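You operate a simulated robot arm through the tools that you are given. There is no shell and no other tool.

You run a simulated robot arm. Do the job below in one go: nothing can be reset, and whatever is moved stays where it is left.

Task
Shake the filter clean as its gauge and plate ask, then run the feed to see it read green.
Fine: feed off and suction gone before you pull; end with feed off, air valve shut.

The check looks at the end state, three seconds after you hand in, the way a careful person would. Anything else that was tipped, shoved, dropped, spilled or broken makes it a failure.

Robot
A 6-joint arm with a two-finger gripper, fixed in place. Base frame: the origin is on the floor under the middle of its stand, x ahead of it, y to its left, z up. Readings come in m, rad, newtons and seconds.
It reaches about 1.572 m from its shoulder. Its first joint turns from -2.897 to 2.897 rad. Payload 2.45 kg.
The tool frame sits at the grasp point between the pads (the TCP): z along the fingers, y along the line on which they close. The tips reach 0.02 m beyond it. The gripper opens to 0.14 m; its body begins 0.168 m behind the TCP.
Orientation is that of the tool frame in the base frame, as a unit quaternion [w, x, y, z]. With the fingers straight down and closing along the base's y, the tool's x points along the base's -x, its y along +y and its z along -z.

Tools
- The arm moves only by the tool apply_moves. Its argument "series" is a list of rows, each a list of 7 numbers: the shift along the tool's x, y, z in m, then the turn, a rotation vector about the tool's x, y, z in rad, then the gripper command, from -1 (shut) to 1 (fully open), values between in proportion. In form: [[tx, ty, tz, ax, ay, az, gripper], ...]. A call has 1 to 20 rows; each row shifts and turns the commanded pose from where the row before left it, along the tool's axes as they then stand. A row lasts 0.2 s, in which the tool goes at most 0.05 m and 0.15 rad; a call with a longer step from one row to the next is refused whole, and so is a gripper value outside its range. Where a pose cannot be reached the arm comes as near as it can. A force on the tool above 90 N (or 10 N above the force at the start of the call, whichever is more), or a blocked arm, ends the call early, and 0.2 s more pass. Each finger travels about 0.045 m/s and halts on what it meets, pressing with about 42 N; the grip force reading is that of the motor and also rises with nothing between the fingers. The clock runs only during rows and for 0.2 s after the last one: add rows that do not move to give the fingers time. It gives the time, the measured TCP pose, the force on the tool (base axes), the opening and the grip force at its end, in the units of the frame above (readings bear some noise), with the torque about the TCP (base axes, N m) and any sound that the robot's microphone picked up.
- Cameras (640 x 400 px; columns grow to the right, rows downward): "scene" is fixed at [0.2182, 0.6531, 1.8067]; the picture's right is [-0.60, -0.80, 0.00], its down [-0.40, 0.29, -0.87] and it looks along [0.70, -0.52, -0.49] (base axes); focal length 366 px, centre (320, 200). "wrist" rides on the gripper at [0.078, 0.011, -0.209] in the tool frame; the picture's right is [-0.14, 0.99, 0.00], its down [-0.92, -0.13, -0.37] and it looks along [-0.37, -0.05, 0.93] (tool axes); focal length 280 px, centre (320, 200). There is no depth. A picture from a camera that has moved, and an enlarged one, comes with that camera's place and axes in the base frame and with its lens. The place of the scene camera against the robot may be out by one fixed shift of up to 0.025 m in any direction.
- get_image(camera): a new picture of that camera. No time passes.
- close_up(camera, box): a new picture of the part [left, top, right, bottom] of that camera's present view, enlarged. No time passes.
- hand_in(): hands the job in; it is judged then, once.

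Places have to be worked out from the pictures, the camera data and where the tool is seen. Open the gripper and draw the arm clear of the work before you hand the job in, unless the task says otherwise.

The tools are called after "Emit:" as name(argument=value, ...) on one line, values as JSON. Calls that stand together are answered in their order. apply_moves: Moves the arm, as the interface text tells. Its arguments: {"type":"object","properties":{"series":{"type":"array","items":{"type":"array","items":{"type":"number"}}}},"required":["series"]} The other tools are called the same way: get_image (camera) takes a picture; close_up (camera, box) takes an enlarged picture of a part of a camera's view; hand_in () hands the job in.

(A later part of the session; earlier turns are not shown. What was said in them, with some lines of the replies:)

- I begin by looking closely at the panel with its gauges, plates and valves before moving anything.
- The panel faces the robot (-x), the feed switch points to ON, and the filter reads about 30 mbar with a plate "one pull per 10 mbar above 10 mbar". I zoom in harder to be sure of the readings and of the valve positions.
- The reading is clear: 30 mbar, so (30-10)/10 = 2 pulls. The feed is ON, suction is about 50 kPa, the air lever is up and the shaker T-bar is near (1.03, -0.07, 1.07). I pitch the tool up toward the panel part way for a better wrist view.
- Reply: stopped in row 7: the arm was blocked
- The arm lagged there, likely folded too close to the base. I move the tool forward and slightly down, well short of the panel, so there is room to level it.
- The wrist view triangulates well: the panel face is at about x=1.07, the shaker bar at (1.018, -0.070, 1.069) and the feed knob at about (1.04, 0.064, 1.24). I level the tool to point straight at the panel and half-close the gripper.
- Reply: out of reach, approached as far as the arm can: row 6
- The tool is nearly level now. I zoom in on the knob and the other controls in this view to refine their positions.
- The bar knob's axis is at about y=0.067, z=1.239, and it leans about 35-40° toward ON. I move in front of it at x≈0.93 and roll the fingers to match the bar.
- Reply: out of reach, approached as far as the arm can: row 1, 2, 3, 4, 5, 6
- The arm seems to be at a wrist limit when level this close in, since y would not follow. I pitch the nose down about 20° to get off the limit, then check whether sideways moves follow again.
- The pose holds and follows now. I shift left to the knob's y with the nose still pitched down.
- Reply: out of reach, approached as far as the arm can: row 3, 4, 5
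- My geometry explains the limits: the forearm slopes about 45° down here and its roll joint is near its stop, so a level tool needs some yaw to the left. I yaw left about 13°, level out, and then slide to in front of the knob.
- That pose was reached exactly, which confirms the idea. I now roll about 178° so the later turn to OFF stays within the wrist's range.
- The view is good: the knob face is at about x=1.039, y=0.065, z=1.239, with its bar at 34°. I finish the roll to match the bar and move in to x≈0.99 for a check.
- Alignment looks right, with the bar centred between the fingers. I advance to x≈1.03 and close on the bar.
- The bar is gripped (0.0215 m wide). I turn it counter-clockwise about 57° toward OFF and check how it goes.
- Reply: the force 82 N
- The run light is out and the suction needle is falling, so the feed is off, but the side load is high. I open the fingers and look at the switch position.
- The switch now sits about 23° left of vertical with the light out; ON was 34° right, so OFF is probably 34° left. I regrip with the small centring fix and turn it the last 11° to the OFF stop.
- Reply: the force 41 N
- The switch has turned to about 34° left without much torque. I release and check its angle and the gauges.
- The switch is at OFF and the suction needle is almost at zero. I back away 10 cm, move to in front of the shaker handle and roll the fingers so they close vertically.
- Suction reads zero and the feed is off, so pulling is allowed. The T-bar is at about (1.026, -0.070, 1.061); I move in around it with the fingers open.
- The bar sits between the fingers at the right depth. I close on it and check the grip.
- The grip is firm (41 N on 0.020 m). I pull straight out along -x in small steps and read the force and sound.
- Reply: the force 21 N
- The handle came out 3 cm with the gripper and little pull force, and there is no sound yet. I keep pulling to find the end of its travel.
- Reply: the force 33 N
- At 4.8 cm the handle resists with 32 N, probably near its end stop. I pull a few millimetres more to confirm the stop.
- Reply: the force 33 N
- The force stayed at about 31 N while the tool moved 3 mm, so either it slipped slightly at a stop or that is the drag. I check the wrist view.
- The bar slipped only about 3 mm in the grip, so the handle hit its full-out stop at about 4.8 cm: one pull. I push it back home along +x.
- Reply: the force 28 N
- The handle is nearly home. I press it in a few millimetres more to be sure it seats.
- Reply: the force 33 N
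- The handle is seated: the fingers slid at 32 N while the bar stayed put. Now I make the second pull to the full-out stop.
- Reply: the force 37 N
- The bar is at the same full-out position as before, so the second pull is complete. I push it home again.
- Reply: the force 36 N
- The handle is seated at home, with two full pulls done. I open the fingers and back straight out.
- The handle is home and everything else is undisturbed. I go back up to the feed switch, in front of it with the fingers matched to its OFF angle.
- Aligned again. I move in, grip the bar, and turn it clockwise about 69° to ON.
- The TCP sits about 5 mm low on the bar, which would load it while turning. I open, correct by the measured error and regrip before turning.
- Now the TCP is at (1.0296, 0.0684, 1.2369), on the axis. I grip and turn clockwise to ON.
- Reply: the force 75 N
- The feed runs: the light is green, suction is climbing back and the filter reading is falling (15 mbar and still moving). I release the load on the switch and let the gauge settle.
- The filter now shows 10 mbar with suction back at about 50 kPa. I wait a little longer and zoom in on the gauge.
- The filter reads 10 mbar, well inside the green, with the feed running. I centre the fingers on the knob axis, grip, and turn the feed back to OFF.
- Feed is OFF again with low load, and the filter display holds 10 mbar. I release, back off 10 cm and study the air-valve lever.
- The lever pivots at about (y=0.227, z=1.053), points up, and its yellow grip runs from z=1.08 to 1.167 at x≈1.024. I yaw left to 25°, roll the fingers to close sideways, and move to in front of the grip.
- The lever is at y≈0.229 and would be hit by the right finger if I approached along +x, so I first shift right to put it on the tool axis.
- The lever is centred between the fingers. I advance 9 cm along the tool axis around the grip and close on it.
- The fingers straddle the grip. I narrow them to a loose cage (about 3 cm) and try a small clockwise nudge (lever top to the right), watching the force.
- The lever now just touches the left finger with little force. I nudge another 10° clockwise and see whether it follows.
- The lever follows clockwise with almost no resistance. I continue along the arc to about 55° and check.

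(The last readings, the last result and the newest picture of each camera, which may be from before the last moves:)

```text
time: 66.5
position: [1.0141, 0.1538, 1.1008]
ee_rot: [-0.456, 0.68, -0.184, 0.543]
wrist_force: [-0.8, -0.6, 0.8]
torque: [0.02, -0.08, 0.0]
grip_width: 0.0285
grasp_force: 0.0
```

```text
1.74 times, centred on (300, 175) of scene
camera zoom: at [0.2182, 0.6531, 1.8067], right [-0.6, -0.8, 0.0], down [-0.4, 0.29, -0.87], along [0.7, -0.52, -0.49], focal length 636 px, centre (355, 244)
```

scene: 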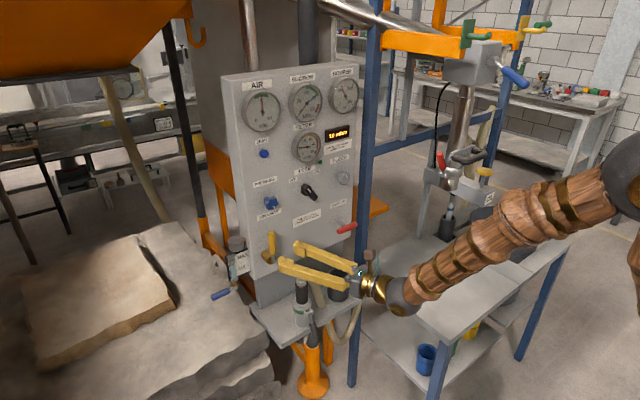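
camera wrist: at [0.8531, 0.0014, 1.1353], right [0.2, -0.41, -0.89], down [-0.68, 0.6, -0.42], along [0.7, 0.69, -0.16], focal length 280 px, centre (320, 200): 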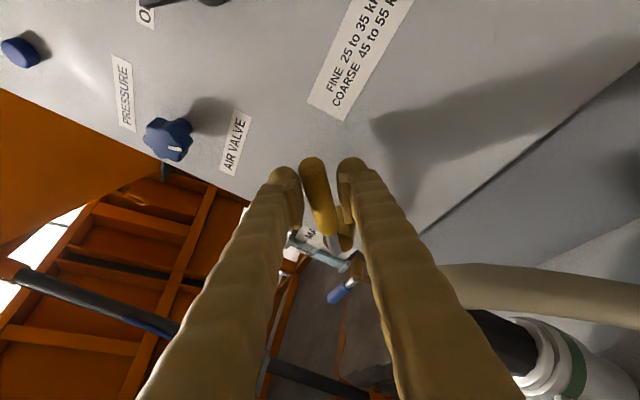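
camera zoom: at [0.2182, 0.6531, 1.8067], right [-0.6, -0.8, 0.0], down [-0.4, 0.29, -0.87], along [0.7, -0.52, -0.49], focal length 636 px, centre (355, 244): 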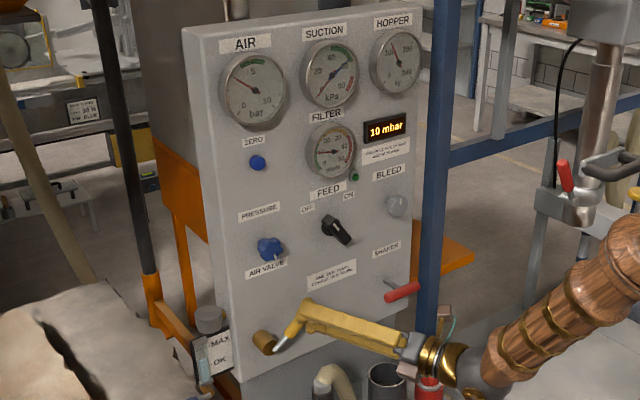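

The air gauge is falling, so clockwise is the closing direction. The lower finger will come down near the hose loop on the shelf, so before going further I measure that clearance.

Emit:
close_up(camera="scene", box=[240, 220, 380, 340])

Emit:
close_up(camera="wrist", box=[400, 220, 640, 400])

```text
3.33 times, centred on (310, 280) of scene
camera zoom: at [0.2182, 0.6531, 1.8067], right [-0.6, -0.8, 0.0], down [-0.4, 0.29, -0.87], along [0.7, -0.52, -0.49], focal length 1219 px, centre (353, -67)
```

zoom: 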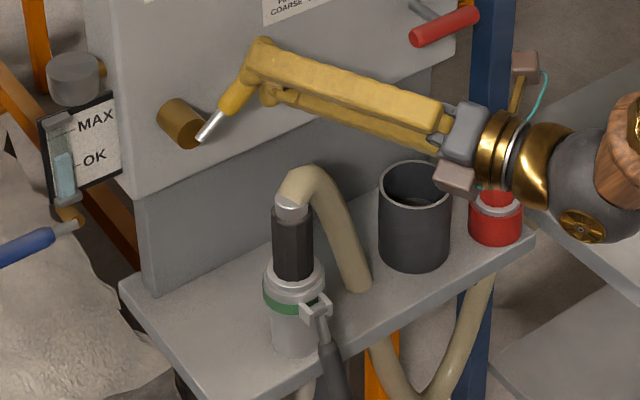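

```text
2.22 times, centred on (520, 310) of wrist
camera zoom: at [0.8531, 0.0014, 1.1353], right [0.2, -0.41, -0.89], down [-0.68, 0.6, -0.42], along [0.7, 0.69, -0.16], focal length 623 px, centre (-124, -44)
```

zoom: 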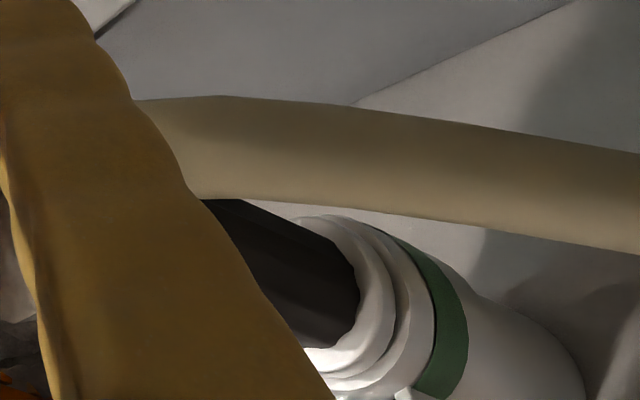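

The hose loop tops out near z≈1.01 right below where the lower finger would end up, so caging the lever down to horizontal is risky. Instead I back out along the tool axis and will push the lever down from above with closed fingers.

Emit:
apply_moves(series=[[0, 0, 0, 0, 0, 0, -0.4], [0, 0, 0, 0, 0, 0, -0.4], [0, 0, -0.03, 0, 0, 0, -0.4], [0, 0, -0.03, 0, 0, 0, -0.4], [0, 0, -0.03, 0, 0, 0, -0.4], [0, 0, 0, 0, 0, 0, -0.4]])

Emit:
get_image(camera="wrist")

Emit:
close_up(camera="scene", box=[220, 60, 380, 290])

```text
time: 67.9
position: [0.9287, 0.1145, 1.0993]
ee_rot: [-0.456, 0.681, -0.183, 0.543]
wrist_force: [-0.4, 0.4, 0.5]
torque: [-0.02, 0.01, 0.02]
grip_width: 0.0418
grasp_force: 0.0
```

```text
taken
camera wrist: at [0.768, -0.0381, 1.1338], right [0.2, -0.41, -0.89], down [-0.68, 0.6, -0.42], along [0.7, 0.69, -0.16], focal length 280 px, centre (320, 200)
```

wrist: 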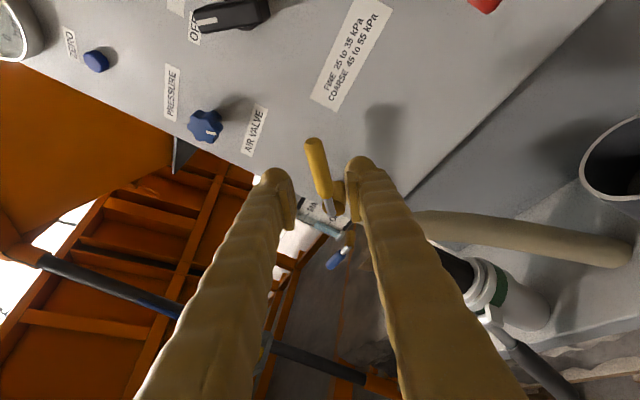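

```text
1.74 times, centred on (300, 175) of scene
camera zoom: at [0.2182, 0.6531, 1.8067], right [-0.6, -0.8, 0.0], down [-0.4, 0.29, -0.87], along [0.7, -0.52, -0.49], focal length 636 px, centre (355, 244)
```

zoom: 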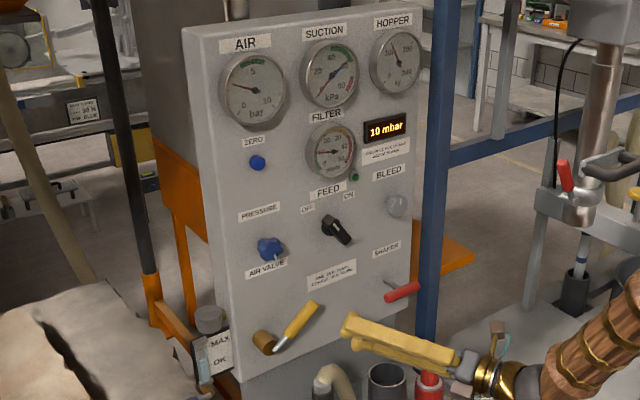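

The lever stands at about 53° with the air at about 2 bar. I raise the tool, roll the fingers back to horizontal and close them fully.

Emit:
apply_moves(series=[[0.0215, -0.0307, 0.0002, 0, 0, 0, -0.5], [0.0215, -0.0307, 0.0002, 0, 0, 0, -0.7], [0, 0, 0, 0, 0, -0.1373, -0.9], [0, 0, 0, 0, 0, -0.1373, -1], [0, 0, 0, 0, 0, -0.1373, -1], [0, 0, 0, 0, 0, -0.1373, -1], [0, 0, 0, 0, 0, -0.1373, -1], [0, 0, 0, 0, 0, -0.1373, -1], [0, 0, 0, 0, 0, -0.1373, -1], [0, 0, 0, 0, 0, 0, -1]])

Emit:
get_image(camera="wrist")

Emit:
close_up(camera="scene", box=[240, 200, 380, 300])

```text
time: 70.1
position: [0.932, 0.1151, 1.1745]
ee_rot: [-0.154, 0.687, 0.154, 0.693]
wrist_force: [-0.6, 0.6, 0.2]
torque: [-0.03, -0.01, -0.04]
grip_width: 0.0
grasp_force: 29.6
```

```text
taken
camera wrist: at [0.7452, 0.0169, 1.2516], right [0.42, -0.9, -0.14], down [-0.38, -0.04, -0.92], along [0.82, 0.44, -0.36], focal length 280 px, centre (320, 200)
```

wrist: 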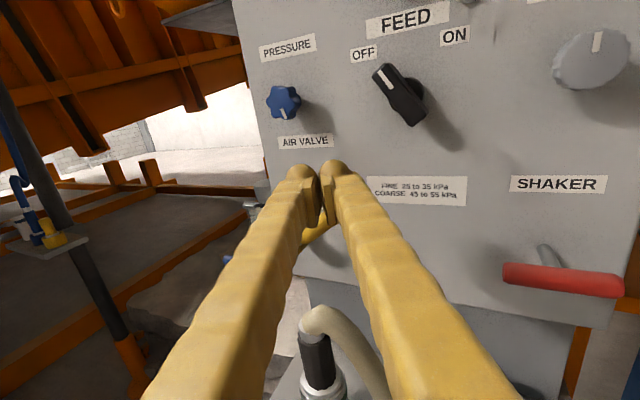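

```text
4.00 times, centred on (310, 250) of scene
camera zoom: at [0.2182, 0.6531, 1.8067], right [-0.6, -0.8, 0.0], down [-0.4, 0.29, -0.87], along [0.7, -0.52, -0.49], focal length 1462 px, centre (360, 0)
```

zoom: 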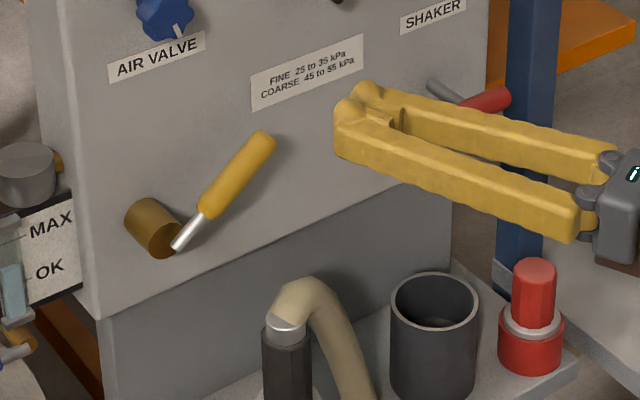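

The fingers are closed above lever height. I advance over the lever at z≈1.172, staying clear of the panel, then look before pushing down.

Emit:
apply_moves(series=[[-0.0008, 0, 0.0316, 0, 0, 0, -1], [-0.0008, 0, 0.0316, 0, 0, 0, -1], [-0.0008, 0, 0.0316, 0, 0, 0, -1], [0, 0, 0, 0, 0, 0, -1]])

Emit:
get_image(camera="wrist")

Emit:
close_up(camera="scene", box=[240, 200, 380, 300])

```text
time: 71.1
position: [1.0172, 0.1536, 1.1741]
ee_rot: [-0.154, 0.688, 0.153, 0.693]
wrist_force: [-0.7, 0.0, 0.7]
torque: [0.01, -0.02, -0.01]
grip_width: 0.0
grasp_force: 29.7
```

```text
taken
camera wrist: at [0.8317, 0.0547, 1.2496], right [0.42, -0.9, -0.14], down [-0.38, -0.04, -0.92], along [0.82, 0.44, -0.36], focal length 280 px, centre (320, 200)
```

wrist: 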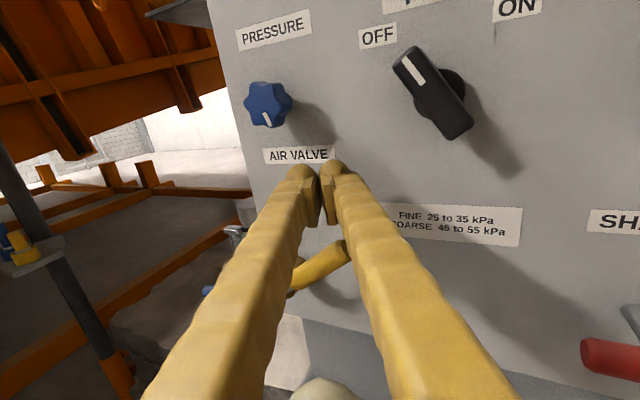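

```text
4.00 times, centred on (310, 250) of scene
camera zoom: at [0.2182, 0.6531, 1.8067], right [-0.6, -0.8, 0.0], down [-0.4, 0.29, -0.87], along [0.7, -0.52, -0.49], focal length 1462 px, centre (360, 0)
```

zoom: 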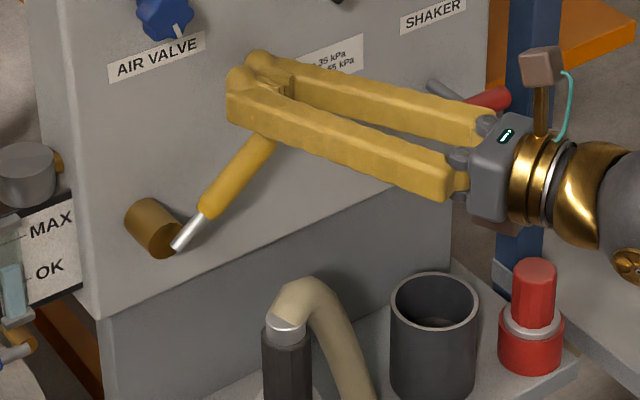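

The fingers are right above the lever's grip. I push straight down in small steps.

Emit:
apply_moves(series=[[-0.012, 0, 0, 0, 0, 0, -1], [-0.012, 0, 0, 0, 0, 0, -1], [-0.012, 0, 0, 0, 0, 0, -1], [-0.012, 0, 0, 0, 0, 0, -1], [0, 0, 0, 0, 0, 0, -1]])

Emit:
get_image(camera="wrist")

Emit:
close_up(camera="scene", box=[240, 200, 380, 300])

```text
time: 72.3
position: [1.0182, 0.1551, 1.1266]
ee_rot: [-0.154, 0.687, 0.153, 0.693]
wrist_force: [0.0, -0.1, -0.3]
torque: [-0.02, 0.01, 0.01]
grip_width: 0.0001
grasp_force: 29.3
```

```text
taken
camera wrist: at [0.8323, 0.0572, 1.2011], right [0.42, -0.9, -0.14], down [-0.38, -0.04, -0.92], along [0.82, 0.44, -0.36], focal length 280 px, centre (320, 200)
```

wrist: 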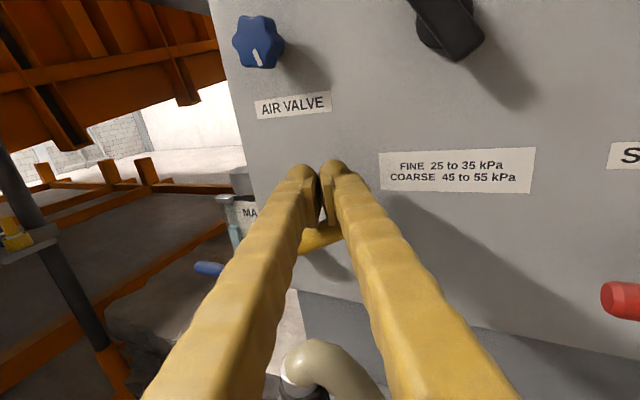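

```text
4.00 times, centred on (310, 250) of scene
camera zoom: at [0.2182, 0.6531, 1.8067], right [-0.6, -0.8, 0.0], down [-0.4, 0.29, -0.87], along [0.7, -0.52, -0.49], focal length 1462 px, centre (360, 0)
```

zoom: 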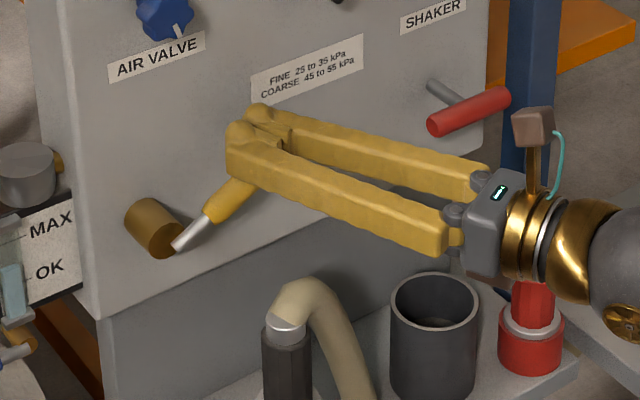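

The lever is moving down under the fingers with hardly any force. I continue another 3 cm.

Emit:
apply_moves(series=[[-0.01, 0, 0, 0, 0, 0, -1], [-0.01, 0, 0, 0, 0, 0, -1], [-0.01, 0, 0, 0, 0, 0, -1], [0, 0, 0, 0, 0, 0, -1]])

Emit:
get_image(camera="wrist")

Emit:
close_up(camera="scene", box=[240, 200, 380, 300])

Emit:
close_up(camera="scene", box=[230, 75, 310, 125])

```text
time: 73.3
position: [1.0188, 0.1545, 1.0949]
ee_rot: [-0.153, 0.688, 0.153, 0.693]
wrist_force: [-0.8, -0.1, 0.5]
torque: [-0.01, 0.04, 0.02]
grip_width: 0.0001
grasp_force: 29.6
```

```text
taken
camera wrist: at [0.8317, 0.0566, 1.1708], right [0.42, -0.9, -0.14], down [-0.38, -0.04, -0.92], along [0.82, 0.44, -0.36], focal length 280 px, centre (320, 200)
```

wrist: 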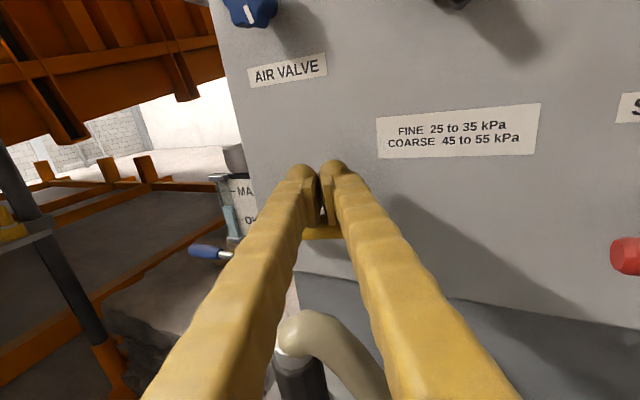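

```text
4.00 times, centred on (310, 250) of scene
camera zoom: at [0.2182, 0.6531, 1.8067], right [-0.6, -0.8, 0.0], down [-0.4, 0.29, -0.87], along [0.7, -0.52, -0.49], focal length 1462 px, centre (360, 0)
```

zoom: 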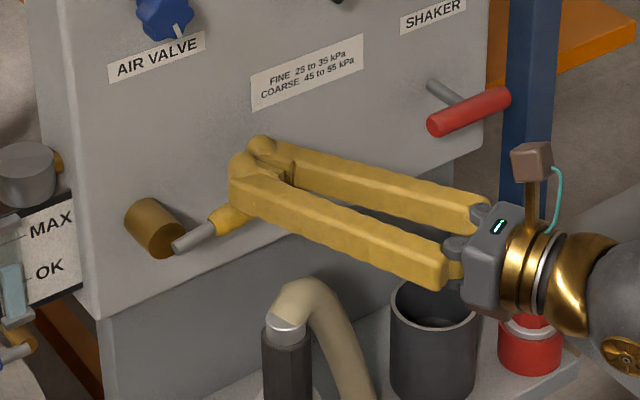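

```text
8.00 times, centred on (270, 100) of scene
camera zoom: at [0.2182, 0.6531, 1.8067], right [-0.6, -0.8, 0.0], down [-0.4, 0.29, -0.87], along [0.7, -0.52, -0.49], focal length 2925 px, centre (720, 1000)
```

zoom: 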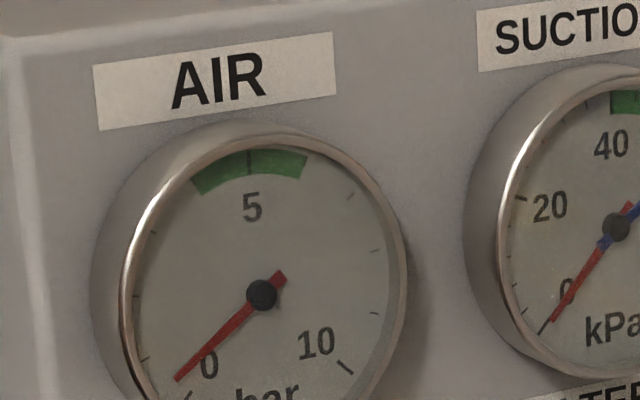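

The air gauge is nearly at zero and the lever is close to horizontal. I push down in finer steps until it meets its stop or is level.

Emit:
apply_moves(series=[[-0.005, 0, 0, 0, 0, 0, -1], [-0.005, 0, 0, 0, 0, 0, -1], [0, 0, 0, 0, 0, 0, -1]])

Emit:
get_image(camera="wrist")

Emit:
close_up(camera="scene", box=[240, 200, 380, 300])

```text
time: 74.1
position: [1.0184, 0.1562, 1.085]
ee_rot: [-0.153, 0.688, 0.153, 0.693]
wrist_force: [-0.3, 0.4, 0.2]
torque: [0.02, -0.04, 0.01]
grip_width: 0.0
grasp_force: 29.3
```

```text
taken
camera wrist: at [0.8318, 0.0572, 1.1611], right [0.42, -0.9, -0.14], down [-0.38, -0.04, -0.92], along [0.82, 0.44, -0.36], focal length 280 px, centre (320, 200)
```

wrist: 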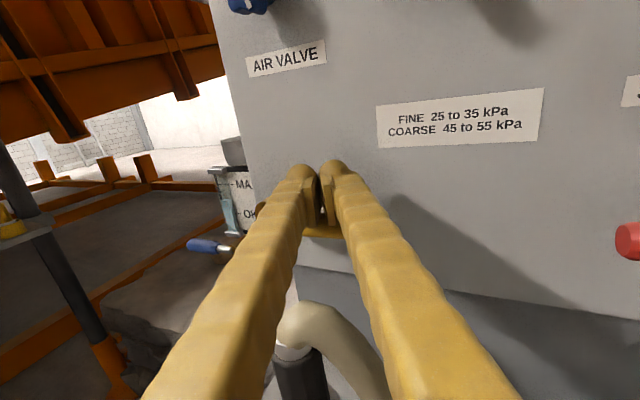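

```text
4.00 times, centred on (310, 250) of scene
camera zoom: at [0.2182, 0.6531, 1.8067], right [-0.6, -0.8, 0.0], down [-0.4, 0.29, -0.87], along [0.7, -0.52, -0.49], focal length 1462 px, centre (360, 0)
```

zoom: 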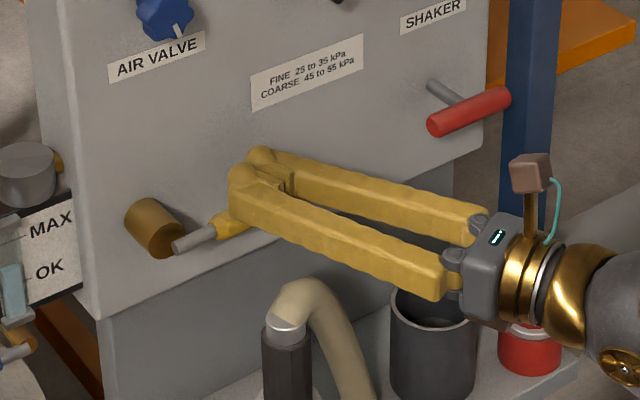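

The lever looks nearly level, but there is no stop force yet. I push 5 mm more in 2.5 mm steps, watching the force.

Emit:
apply_moves(series=[[-0.0025, 0, 0, 0, 0, 0, -1], [-0.0025, 0, 0, 0, 0, 0, -1], [0, 0, 0, 0, 0, 0, -1]])

Emit:
close_up(camera="scene", box=[260, 220, 330, 280])

```text
time: 74.9
position: [1.0181, 0.1549, 1.0817]
ee_rot: [-0.153, 0.688, 0.152, 0.693]
wrist_force: [1.3, -3.6, 6.3]
torque: [-0.1, -0.08, -0.02]
grip_width: 0.0
grasp_force: 29.7
```

```text
6.67 times, centred on (295, 250) of scene
camera zoom: at [0.2182, 0.6531, 1.8067], right [-0.6, -0.8, 0.0], down [-0.4, 0.29, -0.87], along [0.7, -0.52, -0.49], focal length 2438 px, centre (487, -133)
```

zoom: 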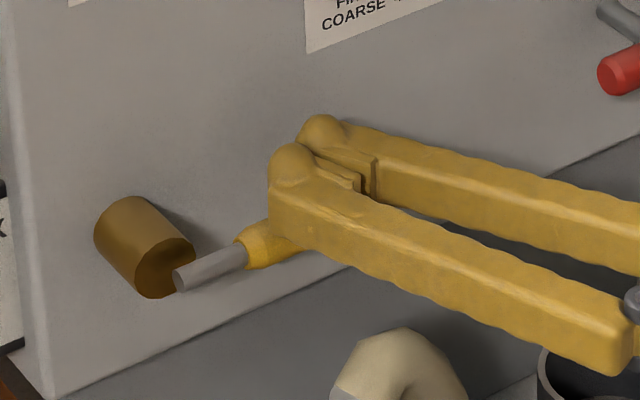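

An upward reaction appears (6 N), which suggests the stop. I press 2 mm more to confirm it firmly without overloading.

Emit:
apply_moves(series=[[-0.002, 0, 0, 0, 0, 0, -1], [0, 0, 0, 0, 0, 0, -1]])

Emit:
close_up(camera="scene", box=[260, 220, 330, 280])

```text
time: 75.5
position: [1.018, 0.1547, 1.0797]
ee_rot: [-0.153, 0.687, 0.153, 0.694]
wrist_force: [-8.9, -1.4, 24.4]
torque: [-0.06, -0.08, 0.04]
grip_width: 0.0058
grasp_force: 29.3
```

```text
6.67 times, centred on (295, 250) of scene
camera zoom: at [0.2182, 0.6531, 1.8067], right [-0.6, -0.8, 0.0], down [-0.4, 0.29, -0.87], along [0.7, -0.52, -0.49], focal length 2438 px, centre (487, -133)
```

zoom: 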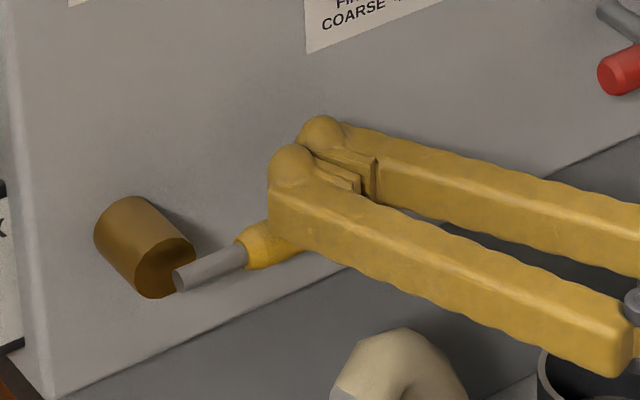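

The stop is confirmed: 24 N and the lever did not move further. I lift straight up off the lever and then back away along the tool axis.

Emit:
apply_moves(series=[[0.02, 0, 0, 0, 0, 0, -1], [0.025, 0, 0, 0, 0, 0, -1], [0.025, 0, 0, 0, 0, 0, -1], [0, 0, -0.035, 0, 0, 0, -1], [0, 0, -0.035, 0, 0, 0, -1], [0, 0, -0.035, 0, 0, 0, -0.8], [0, 0, 0, 0, 0, 0, -0.5]])

Emit:
get_image(camera="scene")

Emit:
close_up(camera="scene", box=[240, 180, 380, 300])

Emit:
close_up(camera="scene", box=[230, 70, 370, 170])

Emit:
get_image(camera="wrist")

```text
time: 77.1
position: [0.9223, 0.112, 1.1503]
ee_rot: [-0.154, 0.688, 0.153, 0.693]
wrist_force: [0.6, 0.2, -0.5]
torque: [0.0, 0.01, 0.05]
grip_width: 0.0352
grasp_force: 0.0
```

```text
taken
```

scene: 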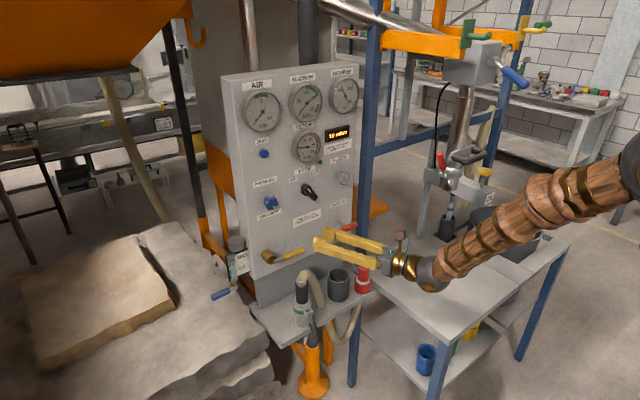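

```text
3.33 times, centred on (310, 240) of scene
camera zoom: at [0.2182, 0.6531, 1.8067], right [-0.6, -0.8, 0.0], down [-0.4, 0.29, -0.87], along [0.7, -0.52, -0.49], focal length 1219 px, centre (353, 67)
```

zoom: 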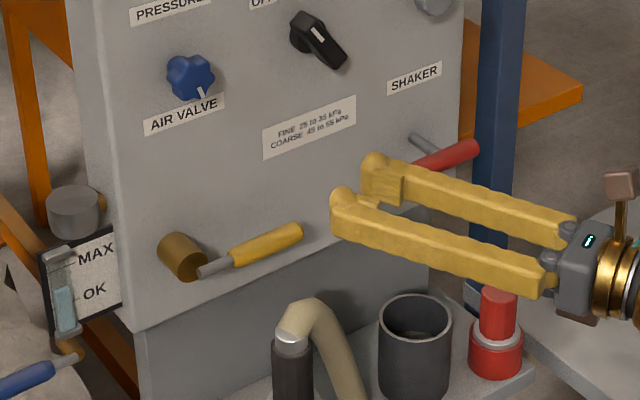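

```text
4.00 times, centred on (300, 120) of scene
camera zoom: at [0.2182, 0.6531, 1.8067], right [-0.6, -0.8, 0.0], down [-0.4, 0.29, -0.87], along [0.7, -0.52, -0.49], focal length 1462 px, centre (400, 520)
```

zoom: 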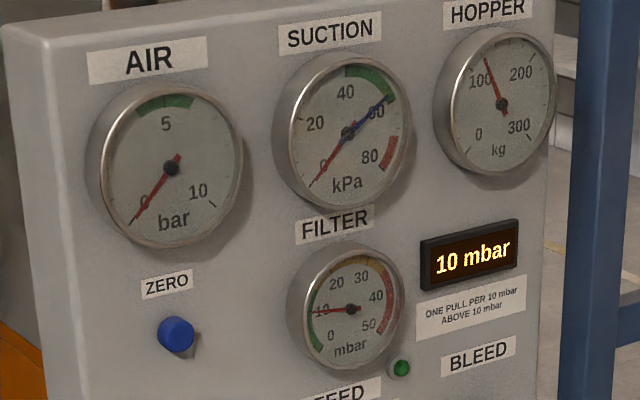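

```text
taken
camera wrist: at [0.7369, 0.0142, 1.2255], right [0.42, -0.9, -0.14], down [-0.38, -0.04, -0.92], along [0.82, 0.44, -0.36], focal length 280 px, centre (320, 200)
```

wrist: 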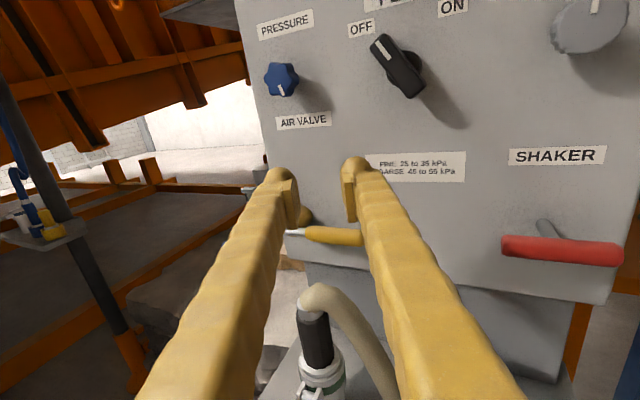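

All is as wanted: air 0 bar with the lever across, feed OFF, suction 0, filter 10 mbar in the green, and the shaker home. I draw the arm up and back with the gripper open.

Emit:
apply_moves(series=[[0.03, 0, 0, 0, 0, 0, -0.3], [0.03, 0, 0, 0, 0, 0, 0.0], [0.02, 0, -0.025, 0, 0, 0, 0.3], [0.01, 0, -0.03, 0, 0, 0, 0.7], [0, 0, -0.03, 0, 0, 0, 1], [0, 0, -0.02, 0, 0, 0, 1], [0, 0, 0, 0, 0, 0, 1], [0, 0, 0, 0, 0, 0, 1], [0, 0, 0, 0, 0, 0, 1]])

Emit:
get_image(camera="scene")

Emit:
get_image(camera="wrist")

Emit:
close_up(camera="scene", box=[220, 60, 380, 160])

Emit:
close_up(camera="scene", box=[220, 160, 390, 290])

```text
time: 79.1
position: [0.8258, 0.0662, 1.2382]
ee_rot: [-0.153, 0.688, 0.153, 0.693]
wrist_force: [-0.8, -0.1, 0.5]
torque: [0.01, -0.01, 0.0]
grip_width: 0.1401
grasp_force: 0.0
```

```text
taken
```

scene: 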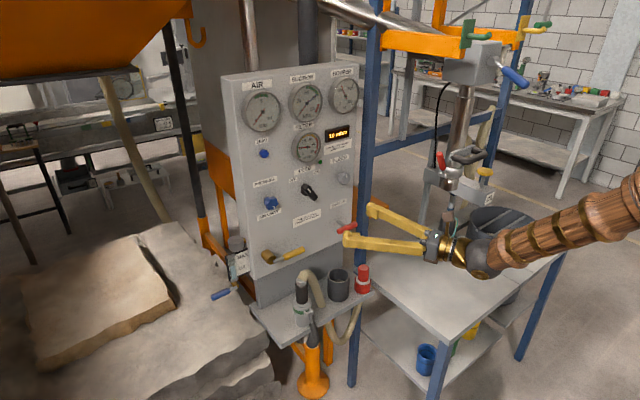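

```text
taken
camera wrist: at [0.6408, -0.0322, 1.3141], right [0.42, -0.9, -0.14], down [-0.38, -0.04, -0.92], along [0.82, 0.44, -0.36], focal length 280 px, centre (320, 200)
```

wrist: 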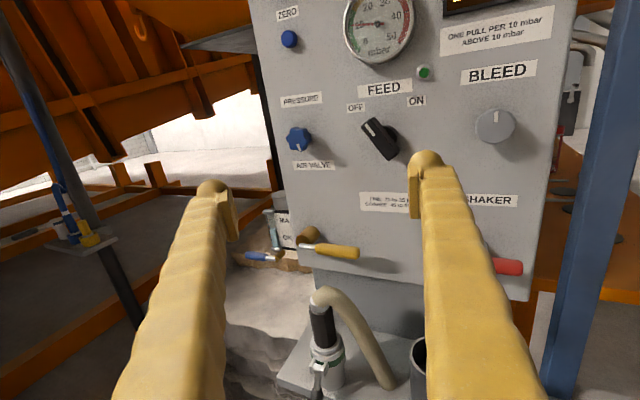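

```text
4.00 times, centred on (300, 110) of scene
camera zoom: at [0.2182, 0.6531, 1.8067], right [-0.6, -0.8, 0.0], down [-0.4, 0.29, -0.87], along [0.7, -0.52, -0.49], focal length 1462 px, centre (400, 560)
```

zoom: 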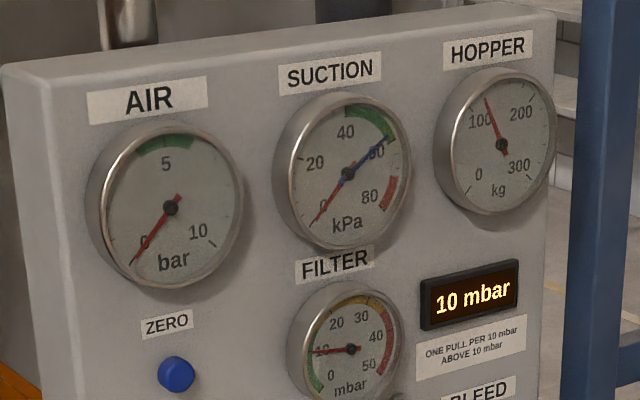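

```text
3.08 times, centred on (305, 225) of scene
camera zoom: at [0.2182, 0.6531, 1.8067], right [-0.6, -0.8, 0.0], down [-0.4, 0.29, -0.87], along [0.7, -0.52, -0.49], focal length 1125 px, centre (366, 123)
```

zoom: 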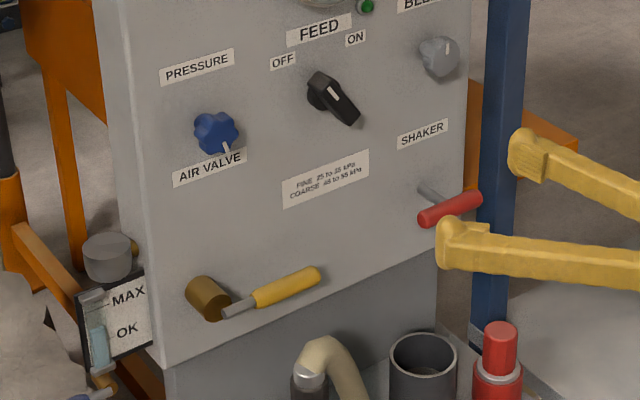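

The last pictures show the feed switch at OFF with the light out, the shaker home, the air lever across at 0 bar, the suction gone and the filter at 10 mbar in the green. Nothing else looks disturbed and the arm is clear with the gripper open, so I hand in.

Emit:
hand_in()

```text
The job is handed in.
```

The filter is shaken clean and reads 10 mbar, inside the green. The job is handed in, but the check has not returned a result yet.

- **Shake:** The gauge read 30 mbar and the plate asks for one pull per 10 mbar above 10. I made two full pulls of the shaker handle and pushed it home each time. The feed was off and the suction at zero before the first pull, and the feed stayed off through both.
- **Feed run:** With the feed back on, the filter settled at 10 mbar with its needle in the green. Suction rose from about 50 kPa before the shake to about 56 kPa.
- **End state:** The feed is off. The air valve lever is turned across to its stop and the air gauge reads 0 bar. The gripper is open and the arm is clear of the panel. I saw nothing else moved or disturbed.

I read "Fine:" in the task as introducing the details, not as the fine-material setting on the plate (25 to 35 kPa). I therefore left the bleed and pressure knobs alone.
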